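You operate a simulated robot arm through the tools that you are given. There is no shell and no other tool.

You are at the controls of a simulated robot arm. One attempt, no reset.

TASK
Reset the touring bike's tripped breaker, then set the light rocker to off.
Fine: the ignition stays off; shut the fuse cover again. Where these are worked on the way, their far stop is far enough and under half their travel is too little: fuse cover.

Only the result counts: the job must be done as asked and must still hold three seconds after the hand-in. Knocking over, shifting, dropping, spilling or breaking anything else fails it. Lids that push on must go on centred and level and be pressed home; caps that screw on are set level and turned clockwise until they are tight.

THE ROBOT
A 7-joint arm with a two-finger parallel gripper, fixed in place. Base frame: the origin is on the floor under the middle of its stand, x ahead of it, y to its left, z up. Readings come in mm, degrees, newtons and seconds.
It reaches about 1372 mm from its shoulder. Its first joint turns from -149.0 to 149.0 degrees. Payload 3.43 kg.
Tool frame: the origin (TCP) lies between the finger pads and is the grasp point; the fingertips stand 30 mm ahead of it; z points along the fingers, y is the line along which they close. Largest opening 94 mm; finger width 28, thickness 10; the body of the gripper, 50 by 96 mm, starts 55 mm behind the TCP.
Orientation is told as [roll, pitch, yaw] about the base's x, y, z axes, in that order, counted from this pose: with the fingers straight down and closing along the base's y, the tool's x points along the base's -x, its y along +y and its z along -z.

THE INTERFACE
- The arm moves only by the tool arm_command. Its arguments are lists of equal length, an entry for each row: "turn": the turn, a rotation vector about the tool's x, y, z in degrees, a list of three; "xyz": the shift along the tool's x, y, z in m, a list of three; "gripper": the opening, from 0 (shut) to 1 (fully open). In form: {"turn": [[rx, ry, rz], ...], "xyz": [[dx, dy, dz], ...], "gripper": [gripper, ...]}. A call has 1 to 20 rows; each row shifts and turns the commanded pose from where the row before left it, along the tool's axes as they then stand. A row lasts 0.2 s, in which the tool goes at most 50 mm and 8.6 degrees; a call with a longer step from one row to the next is refused whole, and so is a gripper value outside its range. Where a pose cannot be reached the arm comes as near as it can. A force on the tool above 90 N (or 10 N above the force at the start of the call, whichever is more), or a blocked arm, ends the call early, and 0.2 s more pass. Each finger travels about 45 mm/s and halts on what it meets, pressing with about 32 N; the grip force reading is that of the motor and also rises with nothing between the fingers. The clock runs only during rows and for 0.2 s after the last one: add rows that do not move to give the fingers time. The reply holds the time, the measured pose of the TCP, the force on the tool along the base axes, the opening and the grip force, in the units named above and with some noise, with the torque about the TCP (base axes, N m) and any sound that the robot's microphone picked up.
- Cameras (640 x 400 px; columns grow to the right, rows downward): "scene" is fixed at [50.3, -652.7, 1078.9]; the picture's right is [0.96, -0.27, 0.00], its down [-0.05, -0.17, -0.98] and it looks along [0.26, 0.95, -0.17] (base axes); focal length 342 px, centre (320, 200). "wrist" rides on the gripper at [76, 14, -102] in the tool frame; the picture's right is [-0.18, 0.98, 0.00], its down [-0.75, -0.14, -0.64] and it looks along [-0.63, -0.12, 0.77] (tool axes); focal length 243 px, centre (320, 200).
- camera(camera): a new picture of that camera. No time passes.
- measure_at(camera, pixels): for up to 12 pixels [column, row] of the newest picture of that camera ("zoom" is the newest enlarged one), the place [x, y, z] in the base frame of the surface seen there, good to about 2 mm. No time passes.
- inspect(camera, box): a new picture of the part [left, top, right, bottom] of that camera's present view, enlarged. No time passes.
- job_done(): hands the job in; it is judged then, once.

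Unless the task says otherwise, let go and move clear before handing in.

The tools are called as a command line: name --argument value ..., lists and objects as JSON in quotes. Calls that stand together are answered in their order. arm_command: Moves the arm, as the interface text tells. Its arguments: {"type":"object","properties":{"turn":{"type":"array"},"xyz":{"type":"array"},"gripper":{"type":"array"}},"required":["turn","xyz","gripper"]} The other tools are called the same way: camera (camera) takes a picture; measure_at (camera, pixels) gives the place of the surface under pixels of a picture; inspect (camera, box) takes an enlarged picture of a part of a camera's view; job_done () hands the job in.

At the start:

```text
t: 0.0
eef_pos: [594.3, 790.1, 1240.7]
tool_rot: [-0.1, 0.1, 0.0]
ft_force: [-0.1, 0.2, -0.7]
ft_torque: [0.04, 0.02, -0.04]
width: 94.1
finger_force: 0.0
```

scene: 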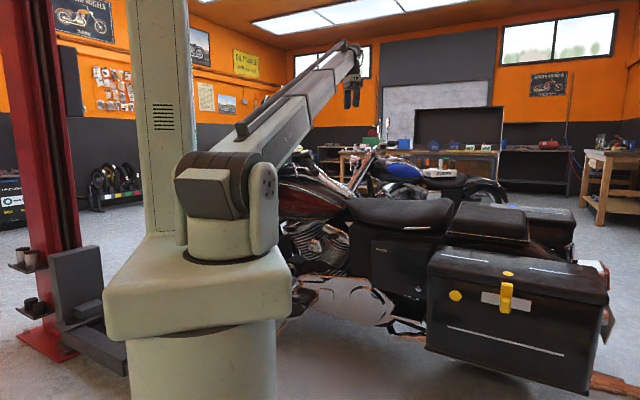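
wrist: 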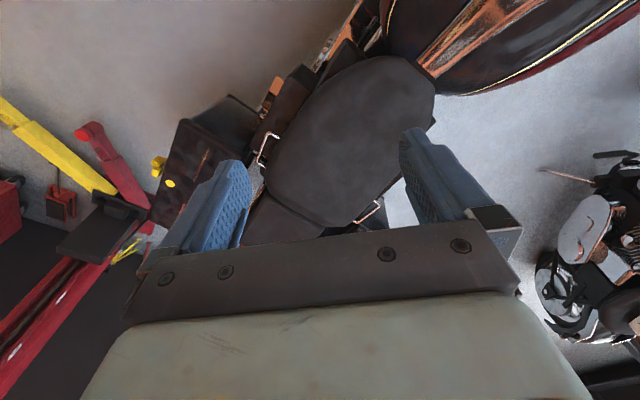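

The scene view shows a touring bike (seat around pixel (400,210), side panel around (395,265), pannier at (515,310)); I can't yet see the breaker, rocker or fuse cover. I'll zoom in on several parts.

inspect --camera "scene" --box '[270, 170, 430, 270]'

inspect --camera "scene" --box '[340, 210, 460, 320]'

inspect --camera "scene" --box '[420, 200, 640, 400]'

inspect --camera "wrist" --box '[140, 40, 460, 240]'

```text
4.00 times, centred on (350, 220) of scene
```

zoom: 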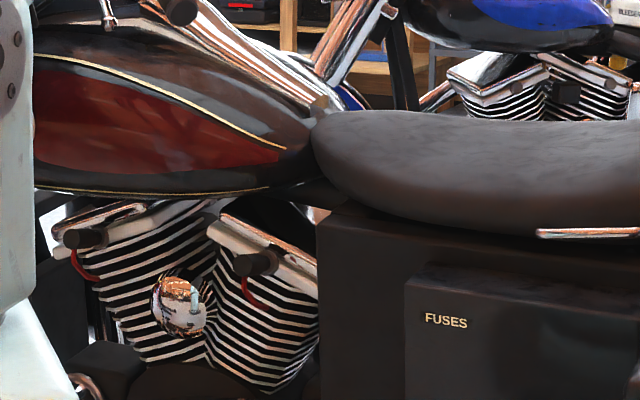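

```text
3.64 times, centred on (400, 265) of scene
```

zoom: 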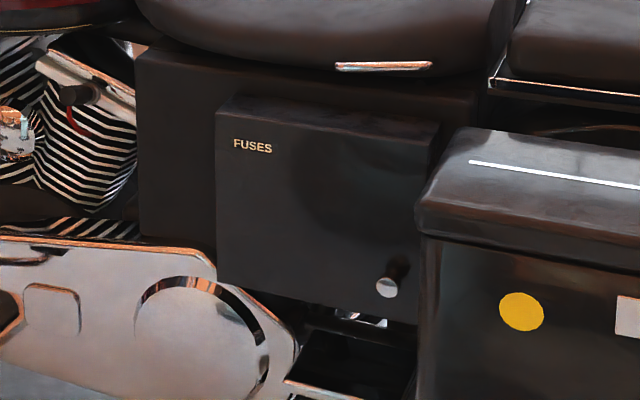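

```text
2.00 times, centred on (530, 300) of scene
```

zoom: 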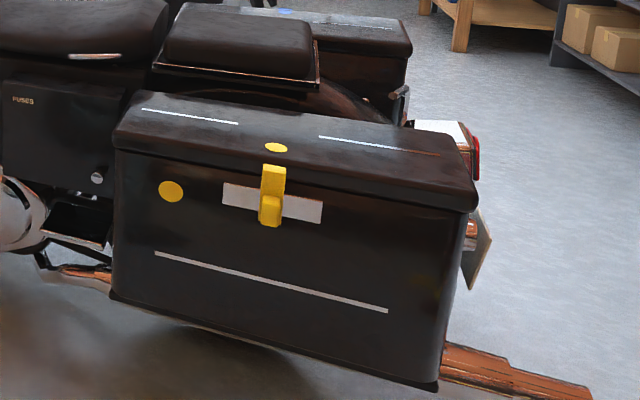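

```text
2.00 times, centred on (300, 140) of wrist
```

zoom: 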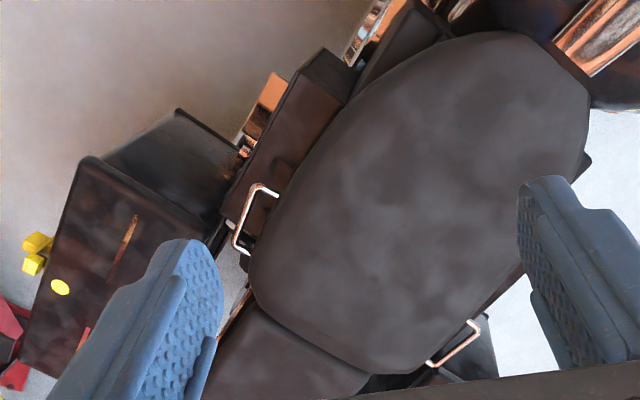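

The zoom shows a FUSES cover on the bike's near side with a small knob near its lower right (zoom (387,287)). I'll measure its corners and the knob.

inspect --camera "scene" --box '[360, 225, 440, 305]'

```text
5.00 times, centred on (400, 265) of scene
```

zoom: 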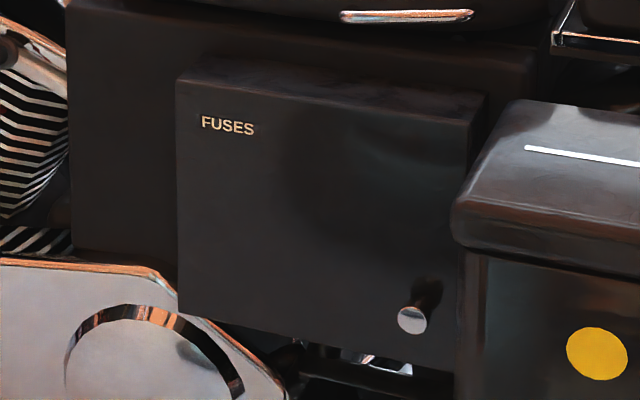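

measure_at --camera "zoom" --pixels '[[182, 85], [182, 308], [464, 128], [450, 365], [411, 320], [430, 290], [300, 200], [205, 64], [480, 98], [110, 100], [465, 210], [310, 330]]'

measure_at --camera "scene" --pixels '[[360, 215], [440, 215], [432, 245], [430, 340], [500, 215], [300, 195], [345, 205], [330, 300], [600, 290], [590, 380], [507, 290], [510, 305]]'

```text
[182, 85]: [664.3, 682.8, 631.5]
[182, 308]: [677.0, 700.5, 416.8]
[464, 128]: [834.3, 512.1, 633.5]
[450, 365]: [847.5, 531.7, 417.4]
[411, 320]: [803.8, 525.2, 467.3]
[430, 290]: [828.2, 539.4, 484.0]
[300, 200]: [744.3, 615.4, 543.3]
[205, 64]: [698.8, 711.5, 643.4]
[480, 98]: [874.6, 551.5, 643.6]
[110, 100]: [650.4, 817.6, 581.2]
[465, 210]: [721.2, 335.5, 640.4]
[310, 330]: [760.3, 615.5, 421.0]
```

```text
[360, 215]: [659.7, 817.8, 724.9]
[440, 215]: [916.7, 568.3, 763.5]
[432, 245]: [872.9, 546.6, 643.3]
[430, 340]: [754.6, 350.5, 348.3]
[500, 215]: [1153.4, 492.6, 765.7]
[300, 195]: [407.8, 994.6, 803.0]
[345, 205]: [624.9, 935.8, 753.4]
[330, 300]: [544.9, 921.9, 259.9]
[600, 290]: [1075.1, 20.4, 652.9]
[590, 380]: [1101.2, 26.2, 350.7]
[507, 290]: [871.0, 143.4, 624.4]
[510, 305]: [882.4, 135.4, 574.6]
```

The cover is a near-vertical plate about 240 × 217 mm facing the robot, and its knob stands 30 mm out at about (804,525,467). Next I'll yaw the wrist camera in place, high above the bike, to look toward the handlebars for the ignition and the light rocker.

arm_command --turn '[[0, 0, -8.5], [0, 0, -8.5], [0, 0, -8.5], [0, 0, -8.5], [0, 0, -8.5], [0, 0, -8.5], [0, 0, -8.5], [0, 0, -8.5], [0, 0, -8.5], [0, 0, -8.5]]' --xyz '[[0, 0, 0], [0, 0, 0], [0, 0, 0], [0, 0, 0], [0, 0, 0], [0, 0, 0], [0, 0, 0], [0, 0, 0], [0, 0, 0], [0, 0, 0]]' --gripper '[1, 1, 1, 1, 1, 1, 1, 1, 1, 1]'

camera --camera "wrist"

camera --camera "scene"

```text
t: 1.8
eef_pos: [594.1, 791.8, 1239.3]
tool_rot: [0.0, -0.6, 64.1]
ft_force: [1.8, 1.4, -2.8]
ft_torque: [0.07, 0.01, 0.02]
width: 94.0
finger_force: 0.1
stopped in row 8: the force on the tool passed its limit at 102 N (the readings are from after the stop); the commanded pose is now the measured one
```

```text
taken
```

wrist: 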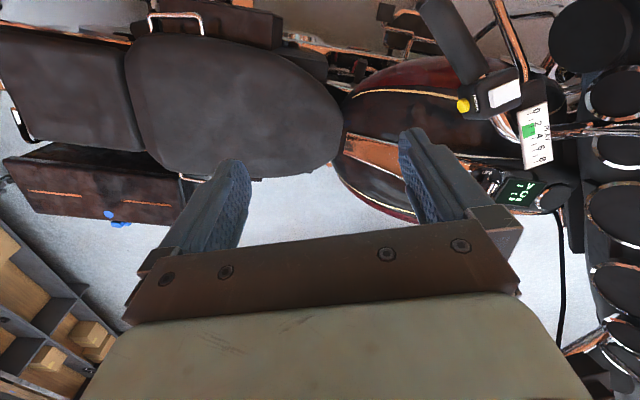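

```text
taken
```

scene: 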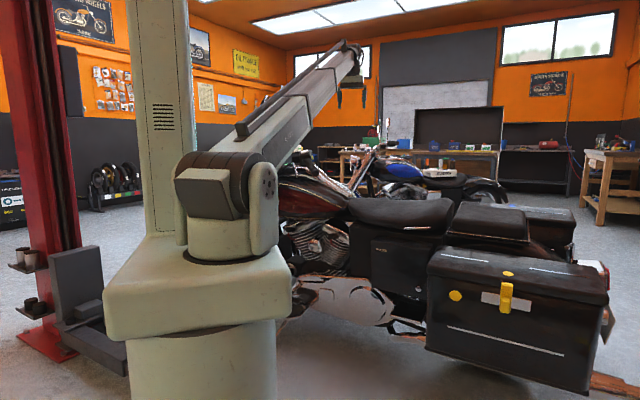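

The call stopped at 64° of yaw with a brief force spike, possibly a wrist limit, and nothing in the view is touching the tool. The picture shows the handlebar and dash at the right, with a yellow button at (463,105) and a display at (515,190). I'll zoom there.

inspect --camera "wrist" --box '[400, 20, 640, 220]'

inspect --camera "wrist" --box '[440, 60, 560, 160]'

```text
2.00 times, centred on (520, 120) of wrist
```

zoom: 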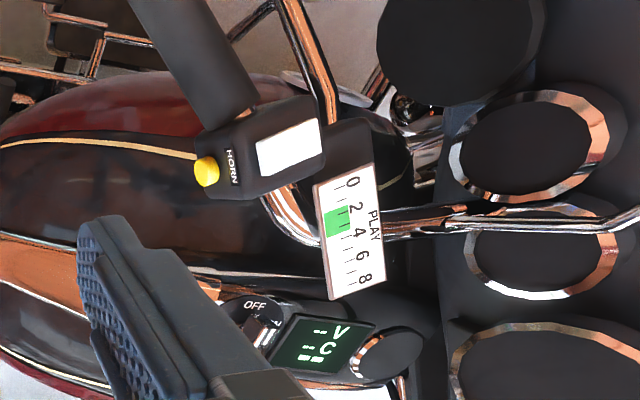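

```text
4.00 times, centred on (500, 110) of wrist
```

zoom: 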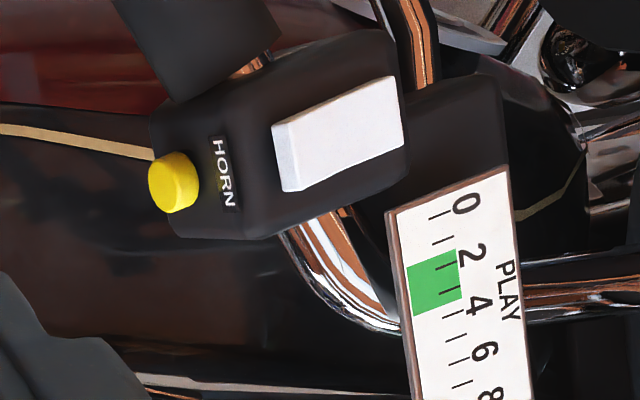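

The left switch box has a yellow HORN button and a white rocker, and the tank console has an OFF label next to the ignition and a V/C display. I'll measure these.

measure_at --camera "zoom" --pixels '[[173, 180], [285, 130], [292, 185], [395, 85], [400, 140], [340, 135], [240, 220], [170, 115], [400, 60], [400, 300], [500, 180], [200, 50]]'

inspect --camera "wrist" --box '[490, 150, 600, 230]'

```text
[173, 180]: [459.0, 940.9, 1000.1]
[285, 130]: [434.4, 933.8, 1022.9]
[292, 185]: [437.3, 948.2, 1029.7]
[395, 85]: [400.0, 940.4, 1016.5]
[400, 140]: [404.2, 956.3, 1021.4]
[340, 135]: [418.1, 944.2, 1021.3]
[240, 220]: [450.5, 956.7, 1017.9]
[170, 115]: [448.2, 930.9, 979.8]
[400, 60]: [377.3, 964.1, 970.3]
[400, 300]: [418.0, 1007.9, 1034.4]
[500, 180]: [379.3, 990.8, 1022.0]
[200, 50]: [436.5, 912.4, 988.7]
```

```text
5.00 times, centred on (545, 190) of wrist
```

zoom: 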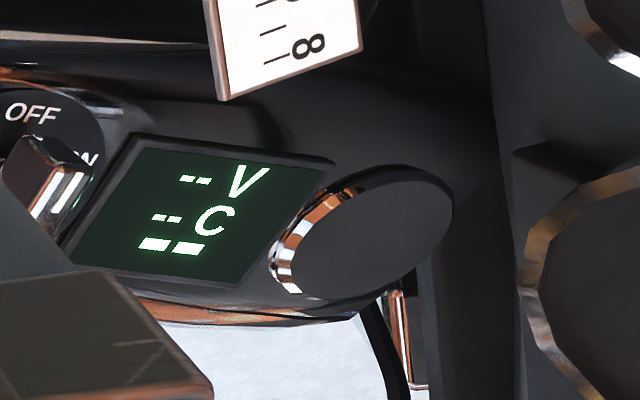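

The rocker sits at about (418,944,1022) on the left bar. Before moving closer, I'll measure the dark objects at the right edge of the wrist view so I don't hit them.

measure_at --camera "wrist" --pixels '[[590, 30], [625, 95], [615, 150], [610, 215], [630, 270], [575, 210], [560, 130], [505, 30], [620, 130], [540, 130], [515, 190], [487, 180]]'

inspect --camera "scene" --box '[270, 60, 410, 200]'

```text
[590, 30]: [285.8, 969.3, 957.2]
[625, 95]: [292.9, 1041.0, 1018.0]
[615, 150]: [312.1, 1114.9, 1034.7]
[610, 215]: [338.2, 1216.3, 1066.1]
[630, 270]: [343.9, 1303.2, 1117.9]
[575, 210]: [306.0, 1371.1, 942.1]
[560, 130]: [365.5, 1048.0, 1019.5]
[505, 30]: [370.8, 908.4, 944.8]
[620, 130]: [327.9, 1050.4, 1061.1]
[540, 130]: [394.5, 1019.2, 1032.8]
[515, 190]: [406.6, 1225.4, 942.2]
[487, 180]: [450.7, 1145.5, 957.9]
```

```text
2.86 times, centred on (340, 130) of scene
```

zoom: 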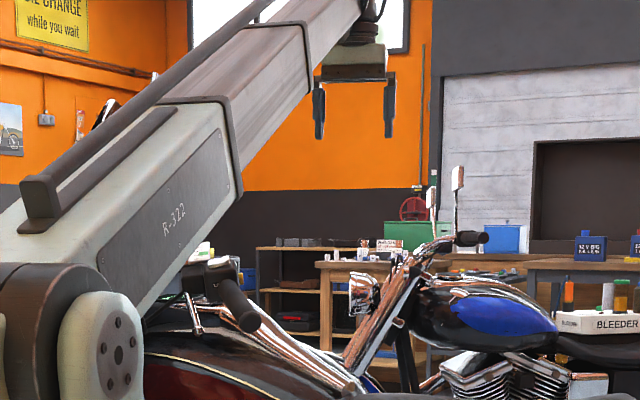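

The gauges are beyond x≈340 and below z≈1120, so moving to about (444,922,1210) over the switch box stays clear. I'll go there keeping the current yaw.

arm_command --turn '[[0, 0, 0], [0, 0, 0], [0, 0, 0], [0, 0, 0], [0, 0, 0], [0, 0, 0], [0, 0, 0], [0, 0, 0]]' --xyz '[[-0.0064, 0.024, 0.004], [-0.0064, 0.024, 0.004], [-0.0064, 0.024, 0.004], [-0.0064, 0.024, 0.004], [-0.0064, 0.024, 0.004], [-0.0064, 0.024, 0.004], [-0.0064, 0.024, 0.004], [-0.0064, 0.024, 0.004]]' --gripper '[1, 1, 1, 1, 1, 1, 1, 1]'

camera --camera "wrist"

```text
t: 3.6
eef_pos: [444.9, 921.5, 1208.1]
tool_rot: [-0.1, -0.7, 64.2]
ft_force: [0.1, -0.2, -0.3]
ft_torque: [0.0, 0.0, -0.03]
width: 94.2
finger_force: 0.0
```

```text
taken
```

wrist: 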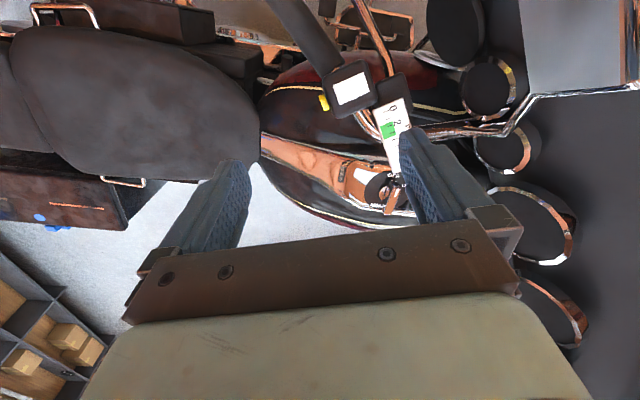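

The switch box is now at (350,90), with the white rocker facing up and the ignition around (385,185). I'll zoom on both.

inspect --camera "wrist" --box '[310, 50, 410, 140]'

inspect --camera "wrist" --box '[330, 150, 410, 220]'

inspect --camera "wrist" --box '[400, 0, 640, 150]'

```text
4.44 times, centred on (360, 95) of wrist
```

zoom: 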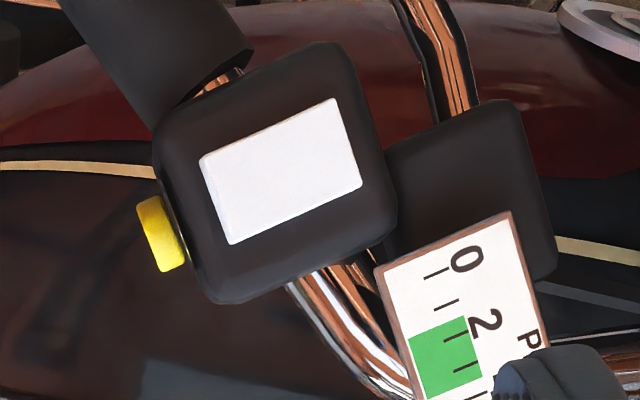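

```text
5.71 times, centred on (370, 185) of wrist
```

zoom: 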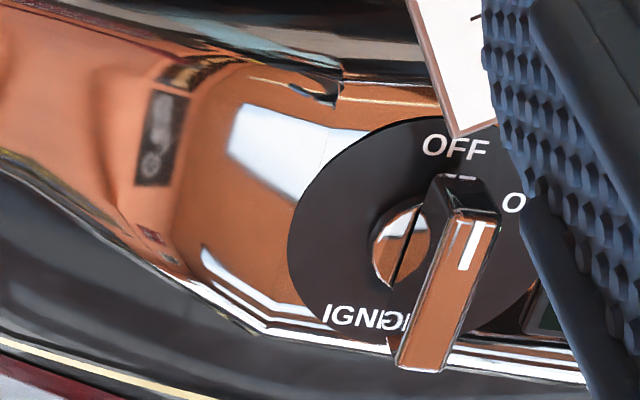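

```text
2.67 times, centred on (520, 75) of wrist
```

zoom: 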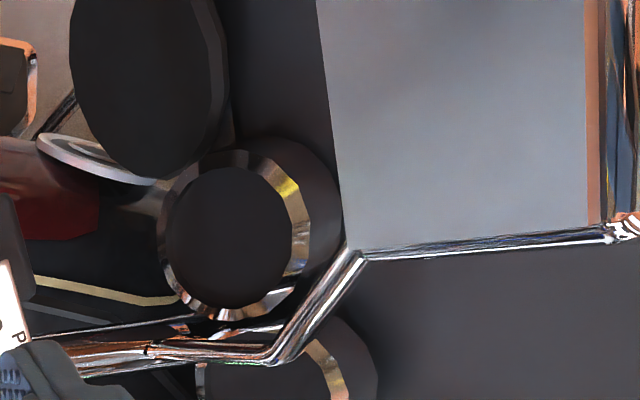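

The ignition pointer reads OFF. The white rocker shows no label from here, so I'll tilt the tool up by 30° to look across the bars for other switches and for labels.

arm_command --turn '[[0, -7.5, 0], [0, -7.5, 0], [0, -7.5, 0], [0, -7.5, 0]]' --xyz '[[0, 0, 0], [0, 0, 0], [0, 0, 0], [0, 0, 0]]' --gripper '[1, 1, 1, 1]'

camera --camera "wrist"

inspect --camera "wrist" --box '[200, 0, 440, 160]'

```text
t: 4.6
eef_pos: [446.2, 922.3, 1209.9]
tool_rot: [-0.2, -30.9, 64.3]
ft_force: [-0.3, 0.1, 0.2]
ft_torque: [0.03, -0.01, -0.03]
width: 94.0
finger_force: 0.0
```

```text
taken
```

wrist: 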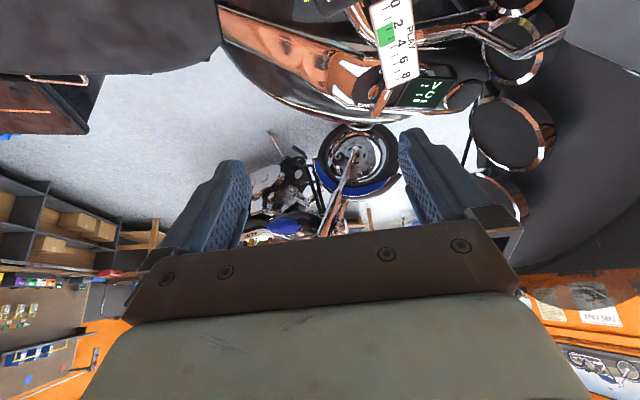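

```text
2.50 times, centred on (320, 80) of wrist
```

zoom: 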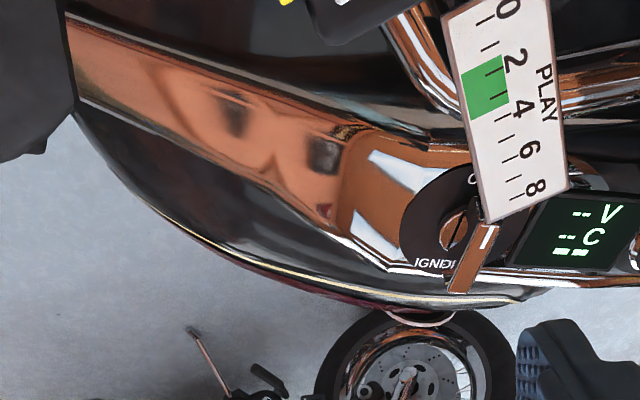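

From this angle I see the PLAY gauge, the V/C display and the OFF ignition, but no second switch box. I'll return to vertical and come down closer over the rocker.

arm_command --turn '[[0, 7.5, 0], [0, 7.5, 0], [0, 7.5, 0], [0, 7.5, 0], [0, 0, 0], [0, 0, 0], [0, 0, 0], [0, 0, 0]]' --xyz '[[0, 0, 0], [0, 0, 0], [0, 0, 0], [0, 0, 0], [0, 0.006, 0.022], [0, 0.006, 0.022], [0, 0.006, 0.022], [0, 0.006, 0.022]]' --gripper '[1, 1, 1, 1, 1, 1, 1, 1]'

camera --camera "wrist"

inspect --camera "wrist" --box '[240, 60, 420, 200]'

```text
t: 6.4
eef_pos: [424.3, 932.5, 1121.0]
tool_rot: [-0.1, -0.7, 64.2]
ft_force: [-0.2, -0.1, -0.1]
ft_torque: [0.03, 0.01, 0.0]
width: 94.0
finger_force: 0.1
```

```text
taken
```

wrist: 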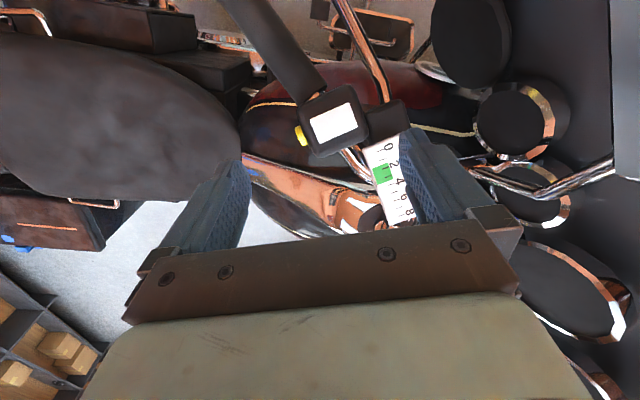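

```text
2.86 times, centred on (330, 130) of wrist
```

zoom: 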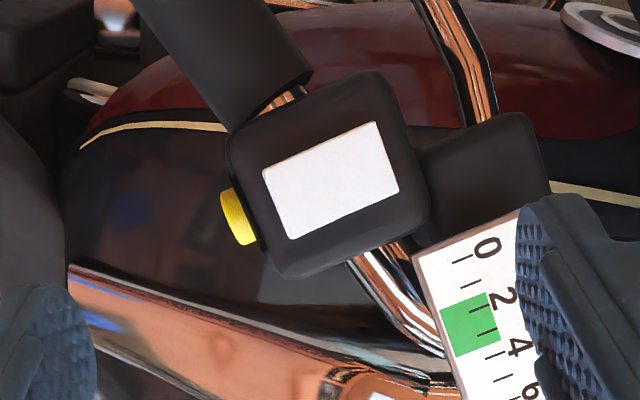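

The white plate on the switch box shows no label from above. I'll measure its surface and the box top to learn its tilt.

measure_at --camera "zoom" --pixels '[[272, 175], [292, 230], [370, 130], [390, 185], [330, 180], [300, 200], [360, 160], [250, 150], [290, 265], [360, 90], [415, 200], [345, 235]]'

```text
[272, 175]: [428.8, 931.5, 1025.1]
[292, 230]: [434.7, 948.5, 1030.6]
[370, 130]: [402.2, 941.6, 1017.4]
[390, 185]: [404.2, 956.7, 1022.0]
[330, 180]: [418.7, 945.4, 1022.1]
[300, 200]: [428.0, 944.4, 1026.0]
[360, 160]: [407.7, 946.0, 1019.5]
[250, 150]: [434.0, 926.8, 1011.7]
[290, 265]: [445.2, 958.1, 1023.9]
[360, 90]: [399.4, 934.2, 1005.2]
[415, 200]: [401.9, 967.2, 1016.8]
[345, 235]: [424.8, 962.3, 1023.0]
```

The white plate's rear end stands about 11.5 mm and its front end about 7.7 mm above the box, so it really is a tilted rocker, though I still see no label. I'll measure the grip and the nearby bar parts so I can place the camera lower on the robot's side.

measure_at --camera "wrist" --pixels '[[300, 80], [270, 40], [240, 5], [365, 30], [375, 80], [385, 120], [470, 40], [430, 70], [515, 120], [320, 90], [345, 10], [395, 45]]'

inspect --camera "scene" --box '[280, 130, 380, 210]'

```text
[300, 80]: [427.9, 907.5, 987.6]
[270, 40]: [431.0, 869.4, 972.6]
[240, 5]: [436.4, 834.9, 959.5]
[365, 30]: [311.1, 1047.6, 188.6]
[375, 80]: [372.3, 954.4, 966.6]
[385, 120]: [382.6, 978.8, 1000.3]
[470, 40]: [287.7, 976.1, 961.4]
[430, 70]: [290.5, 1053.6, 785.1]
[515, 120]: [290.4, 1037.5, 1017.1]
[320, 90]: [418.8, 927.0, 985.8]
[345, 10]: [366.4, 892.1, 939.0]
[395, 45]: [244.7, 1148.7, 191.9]
```

```text
5.00 times, centred on (330, 170) of scene
```

zoom: 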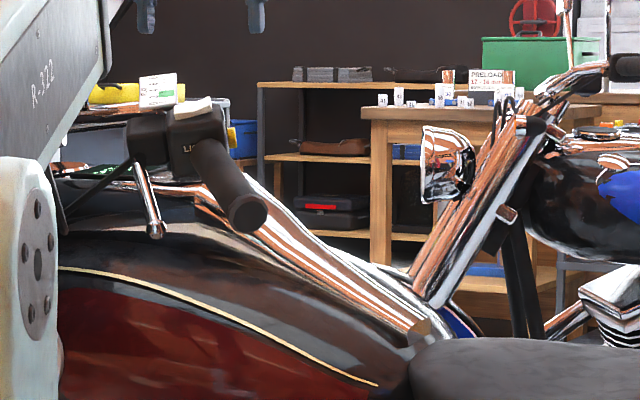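

In the scene zoom a label starting "LI…" is visible on the robot-side face of the switch box at zoom (190,147). I'll enlarge it.

inspect --camera "scene" --box '[300, 140, 335, 180]'

```text
10.00 times, centred on (318, 160) of scene
```

zoom: 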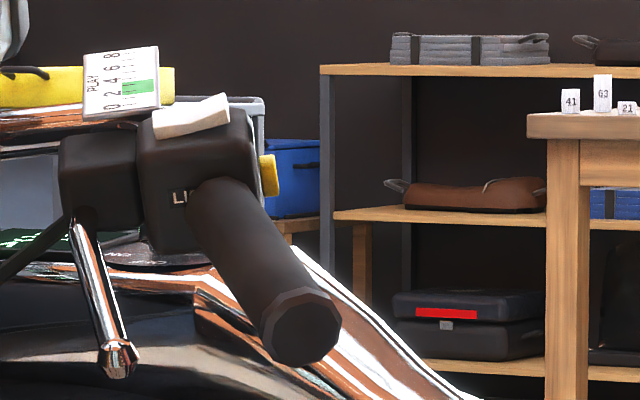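

The label reads "LI…", so the white rocker is the LIGHT rocker, with its rear end currently up. I'll tilt the tool by 30° and back off toward the robot to read the side face and look for ON/OFF marks.

arm_command --turn '[[0, -7.5, 0], [0, -7.5, 0], [0, -7.5, 0], [0, -7.5, 0], [0, 0, 0], [0, 0, 0], [0, 0, 0], [0, 0, 0]]' --xyz '[[0, 0, 0], [0, 0, 0], [0, 0, 0], [0, 0, 0], [0.024, 0.001, -0.005], [0.024, 0.001, -0.005], [0.024, 0.001, -0.005], [0.024, 0.001, -0.005]]' --gripper '[1, 1, 1, 1, 1, 1, 1, 1]'

camera --camera "wrist"

inspect --camera "wrist" --box '[270, 50, 430, 180]'

```text
t: 8.2
eef_pos: [381.0, 851.5, 1089.1]
tool_rot: [-0.1, -30.7, 64.2]
ft_force: [0.1, -0.5, 0.1]
ft_torque: [0.0, -0.03, 0.0]
width: 94.1
finger_force: 0.1
```

```text
taken
```

wrist: 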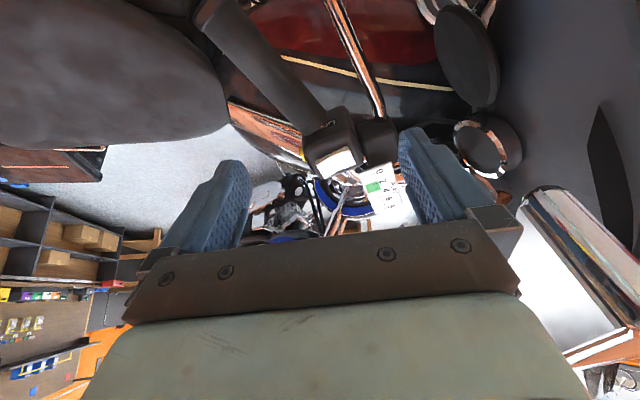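

```text
3.08 times, centred on (350, 115) of wrist
```

zoom: 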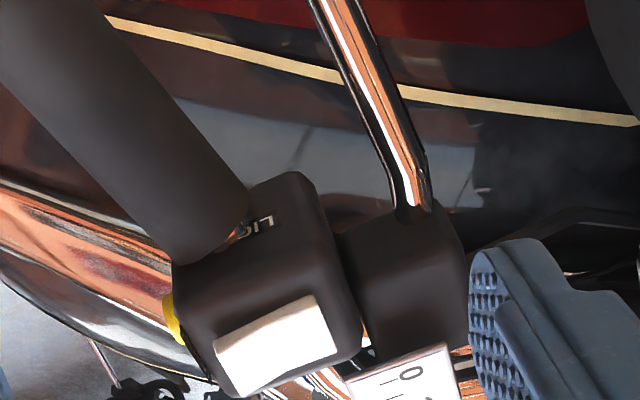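

The picture is upside-down, with the "LI…" label at zoom (262,222). I'll enlarge it further.

inspect --camera "wrist" --box '[305, 105, 365, 180]'

inspect --camera "wrist" --box '[310, 105, 350, 135]'

```text
5.33 times, centred on (335, 142) of wrist
```

zoom: 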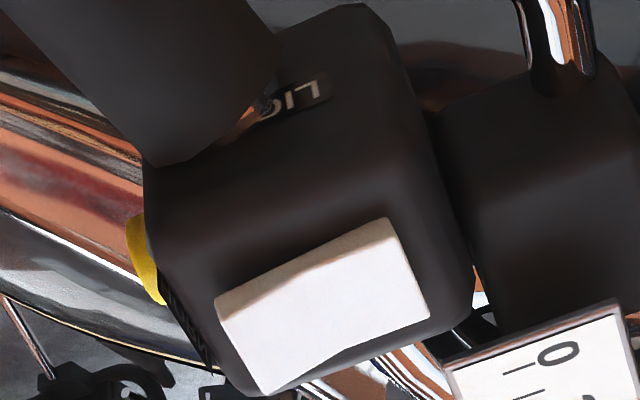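

```text
13.33 times, centred on (330, 120) of wrist
```

zoom: 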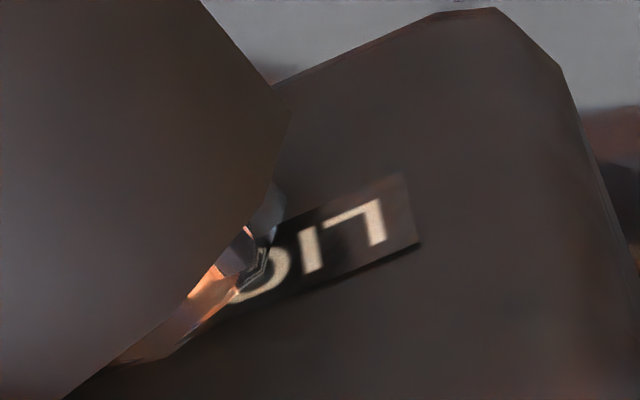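

The rocker on this box is the LIGHT rocker and it carries no on/off text, and its raised rear end tells me its present state. Now I'll retreat over the grip to about (400,620,1060) and yaw toward the fuse cover.

arm_command --turn '[[0, 0, 0], [0, 0, 0], [0, 0, 0], [0, 0, 0], [0, 0, 0], [0, 0, 0], [0, 0, 0], [0, 0, 0], [3.23, 0, 5.45], [3.23, 0, 5.45], [3.23, 0, 5.45], [0, 0, 0]]' --xyz '[[0.0233, -0.0147, -0.0096], [0.0233, -0.0147, -0.0096], [0.0233, -0.0147, -0.0096], [0.0233, -0.0147, -0.0096], [0.0233, -0.0147, -0.0096], [0.0233, -0.0147, -0.0096], [0.0233, -0.0147, -0.0096], [0.0233, -0.0147, -0.0096], [0, 0, 0], [0, 0, 0], [0, 0, 0], [0, 0, 0]]' --gripper '[1, 1, 1, 1, 1, 1, 1, 1, 1, 1, 1, 1]'

camera --camera "wrist"

camera --camera "scene"

```text
t: 10.8
eef_pos: [399.9, 620.6, 1059.7]
tool_rot: [0.0, -30.7, 45.2]
ft_force: [-0.7, -0.3, -0.4]
ft_torque: [0.02, 0.01, 0.02]
width: 94.1
finger_force: 0.0
```

```text
taken
```

wrist: 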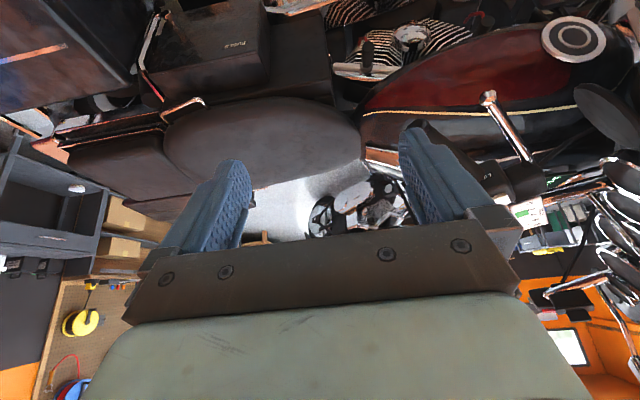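

```text
taken
```

scene: 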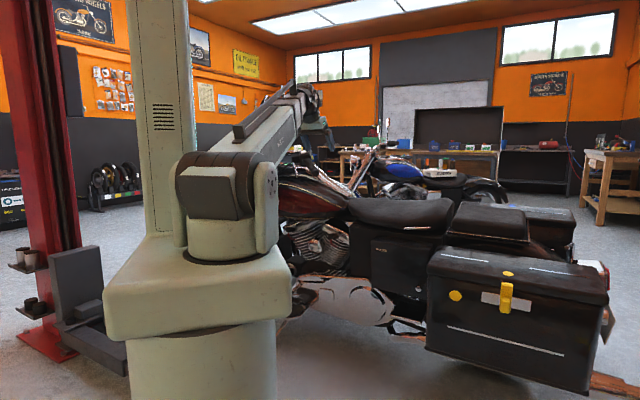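

The arm is clear beside the bike. I'll tilt to about -56° and go down in front of the fuse cover, to about (580,431,560), staying roughly 250 mm off the bike and forward of the pannier.

arm_command --turn '[[0, -6.25, 0], [0, -6.25, 0], [0, -6.25, 0], [0, -6.25, 0], [0, 0, 0], [0, 0, 0], [0, 0, 0], [0, 0, 0], [0, 0, 0], [0, 0, 0], [0, 0, 0], [0, 0, 0], [0, 0, 0], [0, 0, 0], [0, 0, 0], [0, 0, 0], [0, 0, 0], [0, 0, 0]]' --xyz '[[0, 0, 0], [0, 0, 0], [0, 0, 0], [0, 0, 0], [0.0298, -0.0186, 0.0197], [0.0298, -0.0186, 0.0197], [0.0298, -0.0186, 0.0197], [0.0298, -0.0186, 0.0197], [0.0298, -0.0186, 0.0197], [0.0298, -0.0186, 0.0197], [0.0298, -0.0186, 0.0197], [0.0298, -0.0186, 0.0197], [0.0298, -0.0186, 0.0197], [0.0298, -0.0186, 0.0197], [0.0298, -0.0186, 0.0197], [0.0298, -0.0186, 0.0197], [0.0298, -0.0186, 0.0197], [0.0298, -0.0186, 0.0197]]' --gripper '[1, 1, 1, 1, 1, 1, 1, 1, 1, 1, 1, 1, 1, 1, 1, 1, 1, 1]'

camera --camera "wrist"

camera --camera "scene"

```text
t: 14.6
eef_pos: [579.2, 432.2, 558.1]
tool_rot: [-0.1, -55.7, 45.3]
ft_force: [0.0, -1.0, -0.2]
ft_torque: [0.01, 0.0, -0.02]
width: 94.1
finger_force: 0.0
```

```text
taken
```

wrist: 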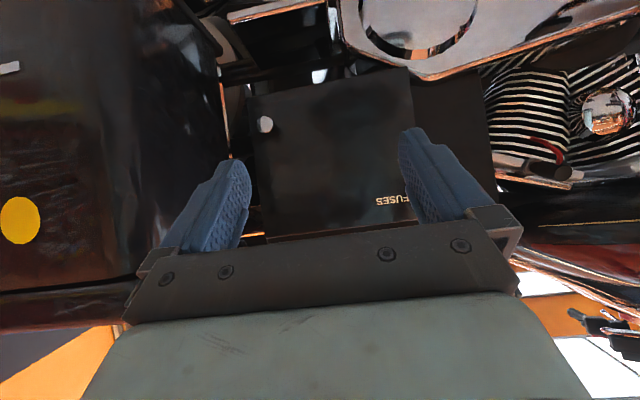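

```text
taken
```

scene: 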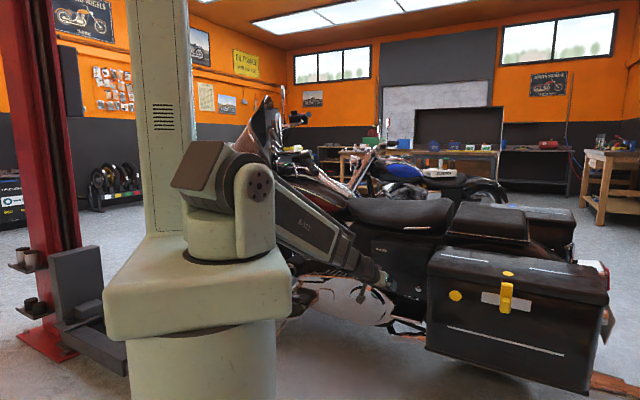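

The wrist view, upside-down, shows the FUSES cover with its knob at (265,125). I'll zoom in on its edges to find the hinge.

inspect --camera "wrist" --box '[220, 50, 460, 240]'

inspect --camera "wrist" --box '[240, 60, 320, 130]'

inspect --camera "wrist" --box '[370, 50, 450, 150]'

```text
2.11 times, centred on (340, 145) of wrist
```

zoom: 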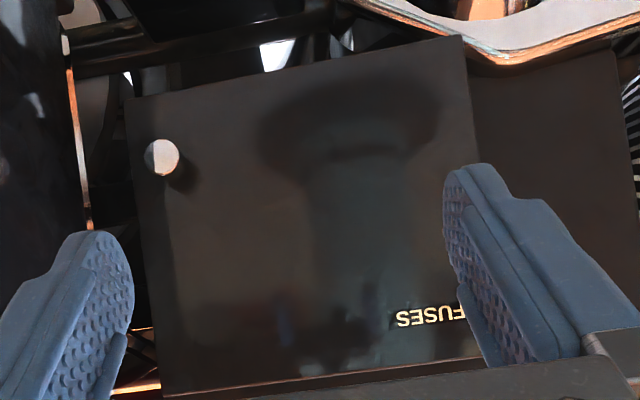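

```text
5.71 times, centred on (280, 95) of wrist
```

zoom: 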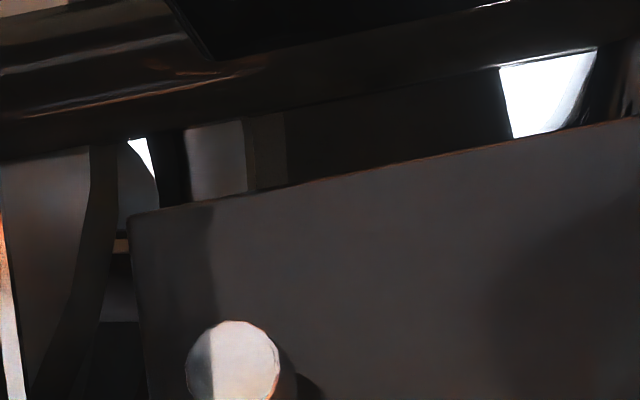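

```text
4.00 times, centred on (410, 100) of wrist
```

zoom: 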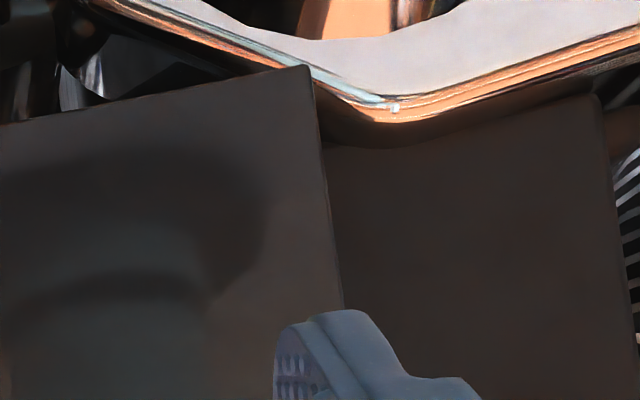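

No hinge shows, but the knob sits closest to the cover's rear edge, so a vertical hinge at the front edge is most likely. I'll measure the knob and the parts around it before approaching.

measure_at --camera "wrist" --pixels '[[265, 124], [259, 124], [271, 124], [265, 117], [265, 132], [280, 135], [430, 77], [370, 45], [300, 72], [280, 12], [225, 100], [130, 150]]'

measure_at --camera "scene" --pixels '[[418, 289], [370, 300], [400, 320], [415, 330], [430, 300], [330, 290]]'

```text
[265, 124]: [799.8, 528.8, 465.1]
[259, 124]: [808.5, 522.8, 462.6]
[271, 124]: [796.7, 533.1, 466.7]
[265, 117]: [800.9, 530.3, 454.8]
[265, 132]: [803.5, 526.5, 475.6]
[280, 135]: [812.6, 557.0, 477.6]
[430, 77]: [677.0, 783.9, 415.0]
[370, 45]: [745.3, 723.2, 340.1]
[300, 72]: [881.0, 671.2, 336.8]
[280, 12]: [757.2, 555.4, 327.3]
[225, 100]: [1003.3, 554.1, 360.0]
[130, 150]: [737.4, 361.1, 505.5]
```

```text
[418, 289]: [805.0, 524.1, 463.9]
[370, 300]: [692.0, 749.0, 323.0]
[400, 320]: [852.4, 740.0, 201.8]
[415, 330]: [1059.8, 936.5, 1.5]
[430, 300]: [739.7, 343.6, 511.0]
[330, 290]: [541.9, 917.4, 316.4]
```

The knob centre is about (802,528,465), with a diameter near 20 mm. Before tilting the tool level, I'll check the robot stand's extent so that the wrist doesn't fold into it.

measure_at --camera "scene" --pixels '[[285, 270], [285, 300], [250, 340], [120, 300], [200, 255], [270, 250], [275, 200], [330, 250], [375, 275], [350, 235], [300, 215], [385, 280]]'

inspect --camera "scene" --box '[230, 140, 430, 310]'

```text
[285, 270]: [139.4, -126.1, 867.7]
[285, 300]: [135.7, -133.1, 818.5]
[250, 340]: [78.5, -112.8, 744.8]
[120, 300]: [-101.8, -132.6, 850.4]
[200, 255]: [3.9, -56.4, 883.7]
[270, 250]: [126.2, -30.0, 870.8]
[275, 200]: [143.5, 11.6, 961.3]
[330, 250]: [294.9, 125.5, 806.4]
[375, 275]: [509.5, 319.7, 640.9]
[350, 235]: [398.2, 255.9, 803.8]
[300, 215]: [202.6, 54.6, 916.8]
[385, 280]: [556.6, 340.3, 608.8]
```

```text
2.35 times, centred on (330, 225) of scene
```

zoom: 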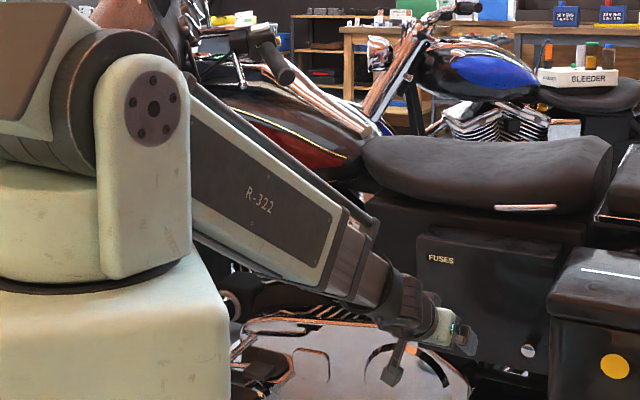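

The stand ends near x = 140 mm, so there's room. I'll level the tool along the cover's normal (tilt -40°), then roll +90° so that the fingers close vertically and the camera sits on the forward side.

arm_command --turn '[[0, -8.08, 0], [0, -8.08, 0], [0, -8.08, 0], [0, -8.08, 0], [0, -8.08, 0], [0, 0, 0]]' --xyz '[[0, 0, 0], [0, 0, 0], [0, 0, 0], [0, 0, 0], [0, 0, 0], [0, 0, 0]]' --gripper '[0.6, 0.6, 0.6, 0.6, 0.6, 0.6]'

```text
t: 16.0
eef_pos: [582.7, 425.8, 560.6]
tool_rot: [168.1, -87.6, -121.3]
ft_force: [0.3, -0.3, -0.6]
ft_torque: [0.0, -0.01, -0.01]
width: 56.4
finger_force: 0.1
out of reach, approached as far as the arm can: row 1, 5
```

It's slightly out of reach here because the wrist is folded too close. I'll move toward the pre-grasp point in front of the knob, about 120 mm off the cover, where it should become reachable.

arm_command --turn '[[0, 0, 0], [0, 0, 0], [0, 0, 0], [0, 0, 0], [0, 0, 0], [0, 0, 0]]' --xyz '[[0.0165, -0.0125, 0.0205], [0.0165, -0.0125, 0.0205], [0.0165, -0.0125, 0.0205], [0.0165, -0.0125, 0.0205], [0.0165, -0.0125, 0.0205], [0, 0, 0]]' --gripper '[0.6, 0.6, 0.6, 0.6, 0.6, 0.6]'

camera --camera "wrist"

camera --camera "scene"

```text
t: 17.4
eef_pos: [701.6, 459.9, 481.3]
tool_rot: [167.0, -87.5, -120.9]
ft_force: [0.4, 0.3, -0.1]
ft_torque: [-0.02, 0.0, 0.02]
width: 56.5
finger_force: 0.1
```

```text
taken
```

wrist: 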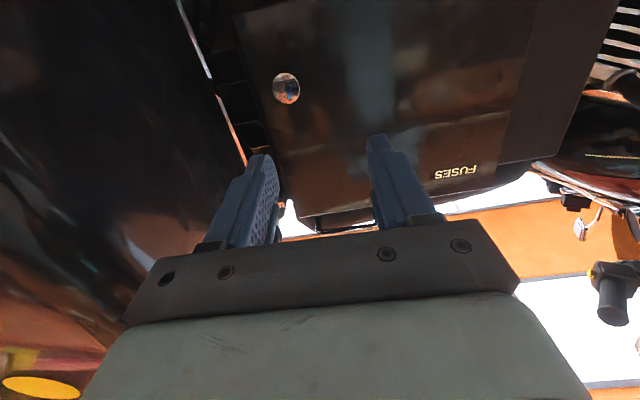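

```text
taken
```

scene: 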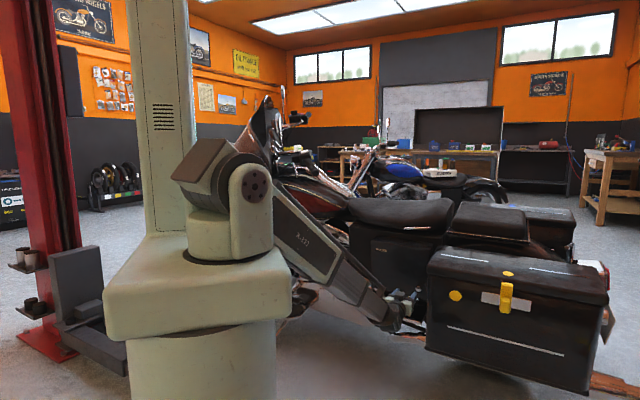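

The tool is nearly level at (702,460,481), pointing at the cover, with the knob ahead. I'll correct the elevation slightly and roll +90° in place.

arm_command --turn '[[1.1, -3.6, 0], [0, 0, 8.2], [0, 0, 8.2], [0, 0, 8.2], [0, 0, 8.2], [0, 0, 8.2], [0, 0, 8.2], [0, 0, 8.2], [0, 0, 8.2], [0, 0, 8.2], [0, 0, 8.2], [0, 0, 8.0], [0, 0, 0]]' --xyz '[[0, 0, 0], [0, 0, 0], [0, 0, 0], [0, 0, 0], [0, 0, 0], [0, 0, 0], [0, 0, 0], [0, 0, 0], [0, 0, 0], [0, 0, 0], [0, 0, 0], [0, 0, 0], [0, 0, 0]]' --gripper '[0.6, 0.6, 0.6, 0.6, 0.6, 0.6, 0.6, 0.6, 0.6, 0.6, 0.6, 0.6, 0.6]'

camera --camera "wrist"

camera --camera "scene"

```text
t: 20.2
eef_pos: [703.1, 458.9, 481.6]
tool_rot: [96.0, 0.8, -44.9]
ft_force: [0.1, -0.5, -0.5]
ft_torque: [-0.03, 0.0, -0.03]
width: 56.6
finger_force: 0.1
```

```text
taken
```

wrist: 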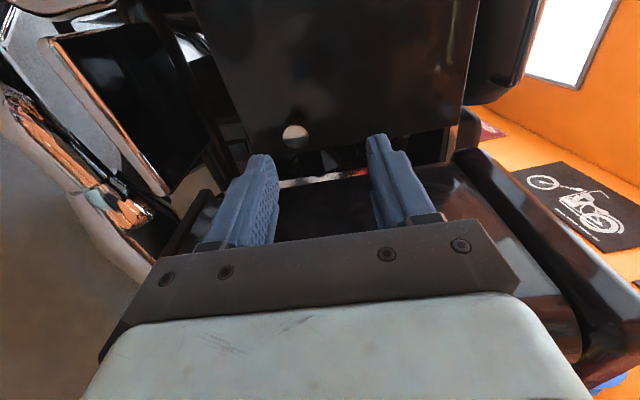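

```text
taken
```

scene: 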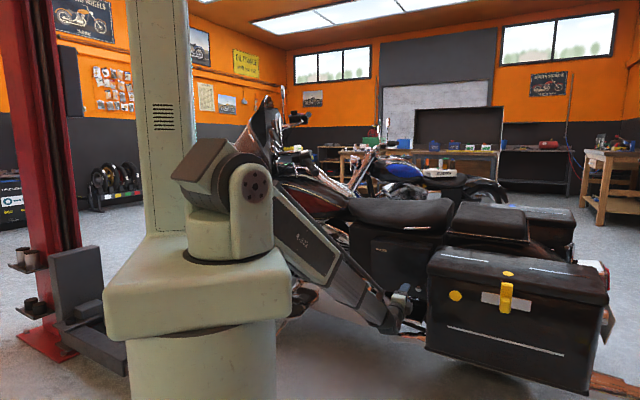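

Orientation is right (roll 96, yaw -45), and the knob shows at (295,135). I'll re-measure it to refine its position.

inspect --camera "wrist" --box '[265, 110, 325, 160]'

```text
8.00 times, centred on (295, 135) of wrist
```

zoom: 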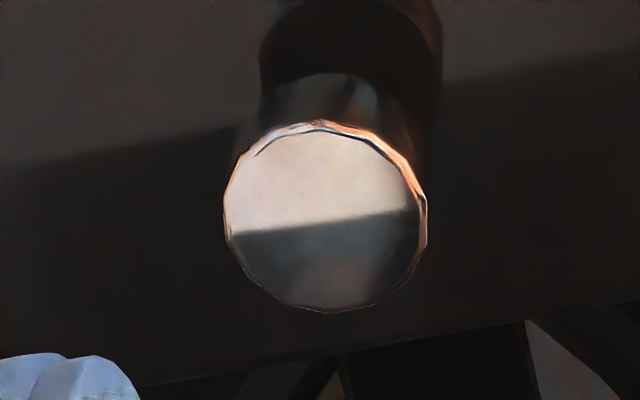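

measure_at --camera "zoom" --pixels '[[325, 220], [235, 215], [418, 215], [325, 135], [325, 303], [100, 250], [550, 200], [300, 350], [150, 100]]'

```text
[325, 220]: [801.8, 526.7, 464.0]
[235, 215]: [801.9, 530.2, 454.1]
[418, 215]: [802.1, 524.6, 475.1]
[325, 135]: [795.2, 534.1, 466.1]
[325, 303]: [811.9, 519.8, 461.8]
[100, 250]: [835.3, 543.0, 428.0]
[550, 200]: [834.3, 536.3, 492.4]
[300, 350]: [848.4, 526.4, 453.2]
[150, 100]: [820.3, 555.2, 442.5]
```

The knob front is at (803,527,464) and the cover plane is 30 mm behind it. I'll centre on the knob, move in 112 mm and close.

arm_command --turn '[[0, 0, 0], [0, 0, 0], [0, 0, 0], [0, 0, 0], [0, 0, 0], [0, 0, 0], [0, 0, 0]]' --xyz '[[-0.0115, -0.0148, 0], [-0.0115, -0.0148, 0], [0, 0, 0.022], [0, 0, 0.022], [0, 0, 0.022], [0, 0, 0.018], [0, 0, 0]]' --gripper '[0.6, 0.6, 0.6, 0.6, 0.6, 0.6, 0.6]'

camera --camera "wrist"

```text
t: 21.8
eef_pos: [780.3, 506.3, 459.7]
tool_rot: [96.0, 0.6, -44.9]
ft_force: [0.2, 0.5, -0.1]
ft_torque: [0.02, -0.01, 0.01]
width: 56.2
finger_force: 0.0
```

```text
taken
```

wrist: 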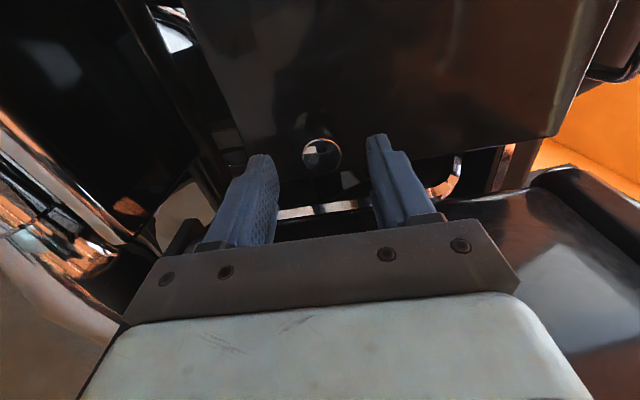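

The knob appears at (321,155), centred between the fingertips. I'll advance the last 26 mm and close on it.

arm_command --turn '[[0, 0, 0], [0, 0, 0], [0, 0, 0], [0, 0, 0], [0, 0, 0], [0, 0, 0], [0, 0, 0], [0, 0, 0]]' --xyz '[[0, 0, 0.013], [0, 0, 0.013], [0, 0, 0], [0, 0, 0], [0, 0, 0], [0, 0, 0], [0, 0, 0], [0, 0, 0]]' --gripper '[0.6, 0.6, 0.6, 0, 0, 0, 0, 0]'

camera --camera "wrist"

```text
t: 23.6
eef_pos: [797.8, 523.4, 463.6]
tool_rot: [96.0, 0.6, -44.7]
ft_force: [0.3, 1.8, 2.9]
ft_torque: [-0.03, -0.09, -0.46]
width: 24.4
finger_force: 44.4
```

```text
taken
```

wrist: 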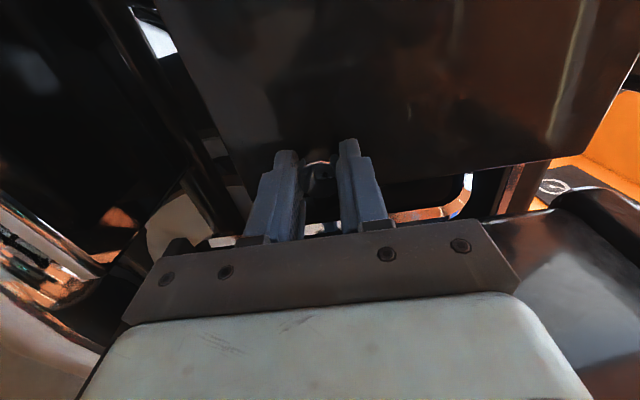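

The grip is on the knob (24.4 mm wide, 44 N). I'll pull straight out 15 mm to learn how the cover moves.

arm_command --turn '[[0, 0, 0], [0, 0, 0], [0, 0, 0], [0, 0, 0]]' --xyz '[[0, 0, -0.005], [0, 0, -0.005], [0, 0, -0.005], [0, 0, 0]]' --gripper '[0, 0, 0, 0]'

camera --camera "wrist"

inspect --camera "scene" --box '[360, 225, 440, 305]'

```text
t: 24.6
eef_pos: [786.2, 513.5, 461.6]
tool_rot: [95.9, 0.5, -44.6]
ft_force: [-17.3, 31.8, 6.9]
ft_torque: [0.04, -0.13, -0.01]
width: 24.2
finger_force: 44.9
```

```text
taken
```

wrist: 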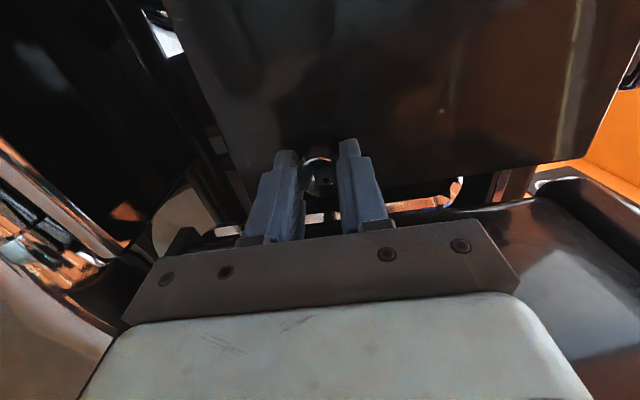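

```text
5.00 times, centred on (400, 265) of scene
```

zoom: 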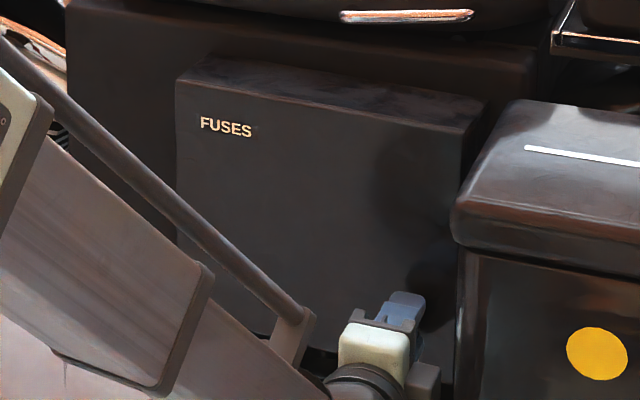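

The tool moved back about 15 mm with 35 N toward the bike's front, so I need to know whether the cover followed. I'll measure points on its face.

measure_at --camera "zoom" --pixels '[[182, 95], [182, 220], [455, 140], [440, 240], [300, 120], [300, 200], [225, 80], [470, 110], [240, 160], [420, 200]]'

inspect --camera "wrist" --box '[260, 120, 380, 220]'

```text
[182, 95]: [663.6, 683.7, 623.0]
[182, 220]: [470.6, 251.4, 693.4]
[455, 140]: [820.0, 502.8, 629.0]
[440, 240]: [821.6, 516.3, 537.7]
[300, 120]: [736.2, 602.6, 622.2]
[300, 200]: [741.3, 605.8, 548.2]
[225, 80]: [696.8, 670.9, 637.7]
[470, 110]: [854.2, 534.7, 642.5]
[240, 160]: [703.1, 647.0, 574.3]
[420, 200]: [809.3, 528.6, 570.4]
```

```text
4.00 times, centred on (320, 170) of wrist
```

zoom: 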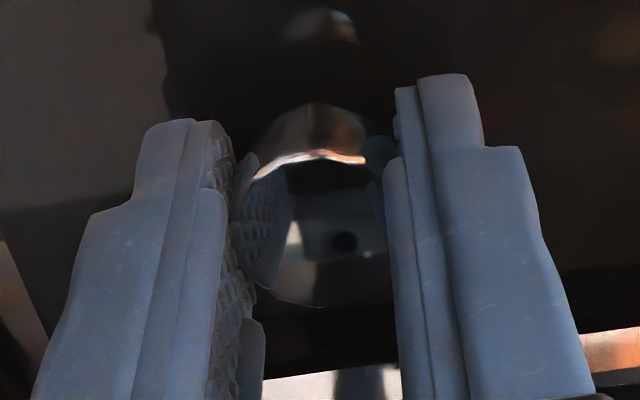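

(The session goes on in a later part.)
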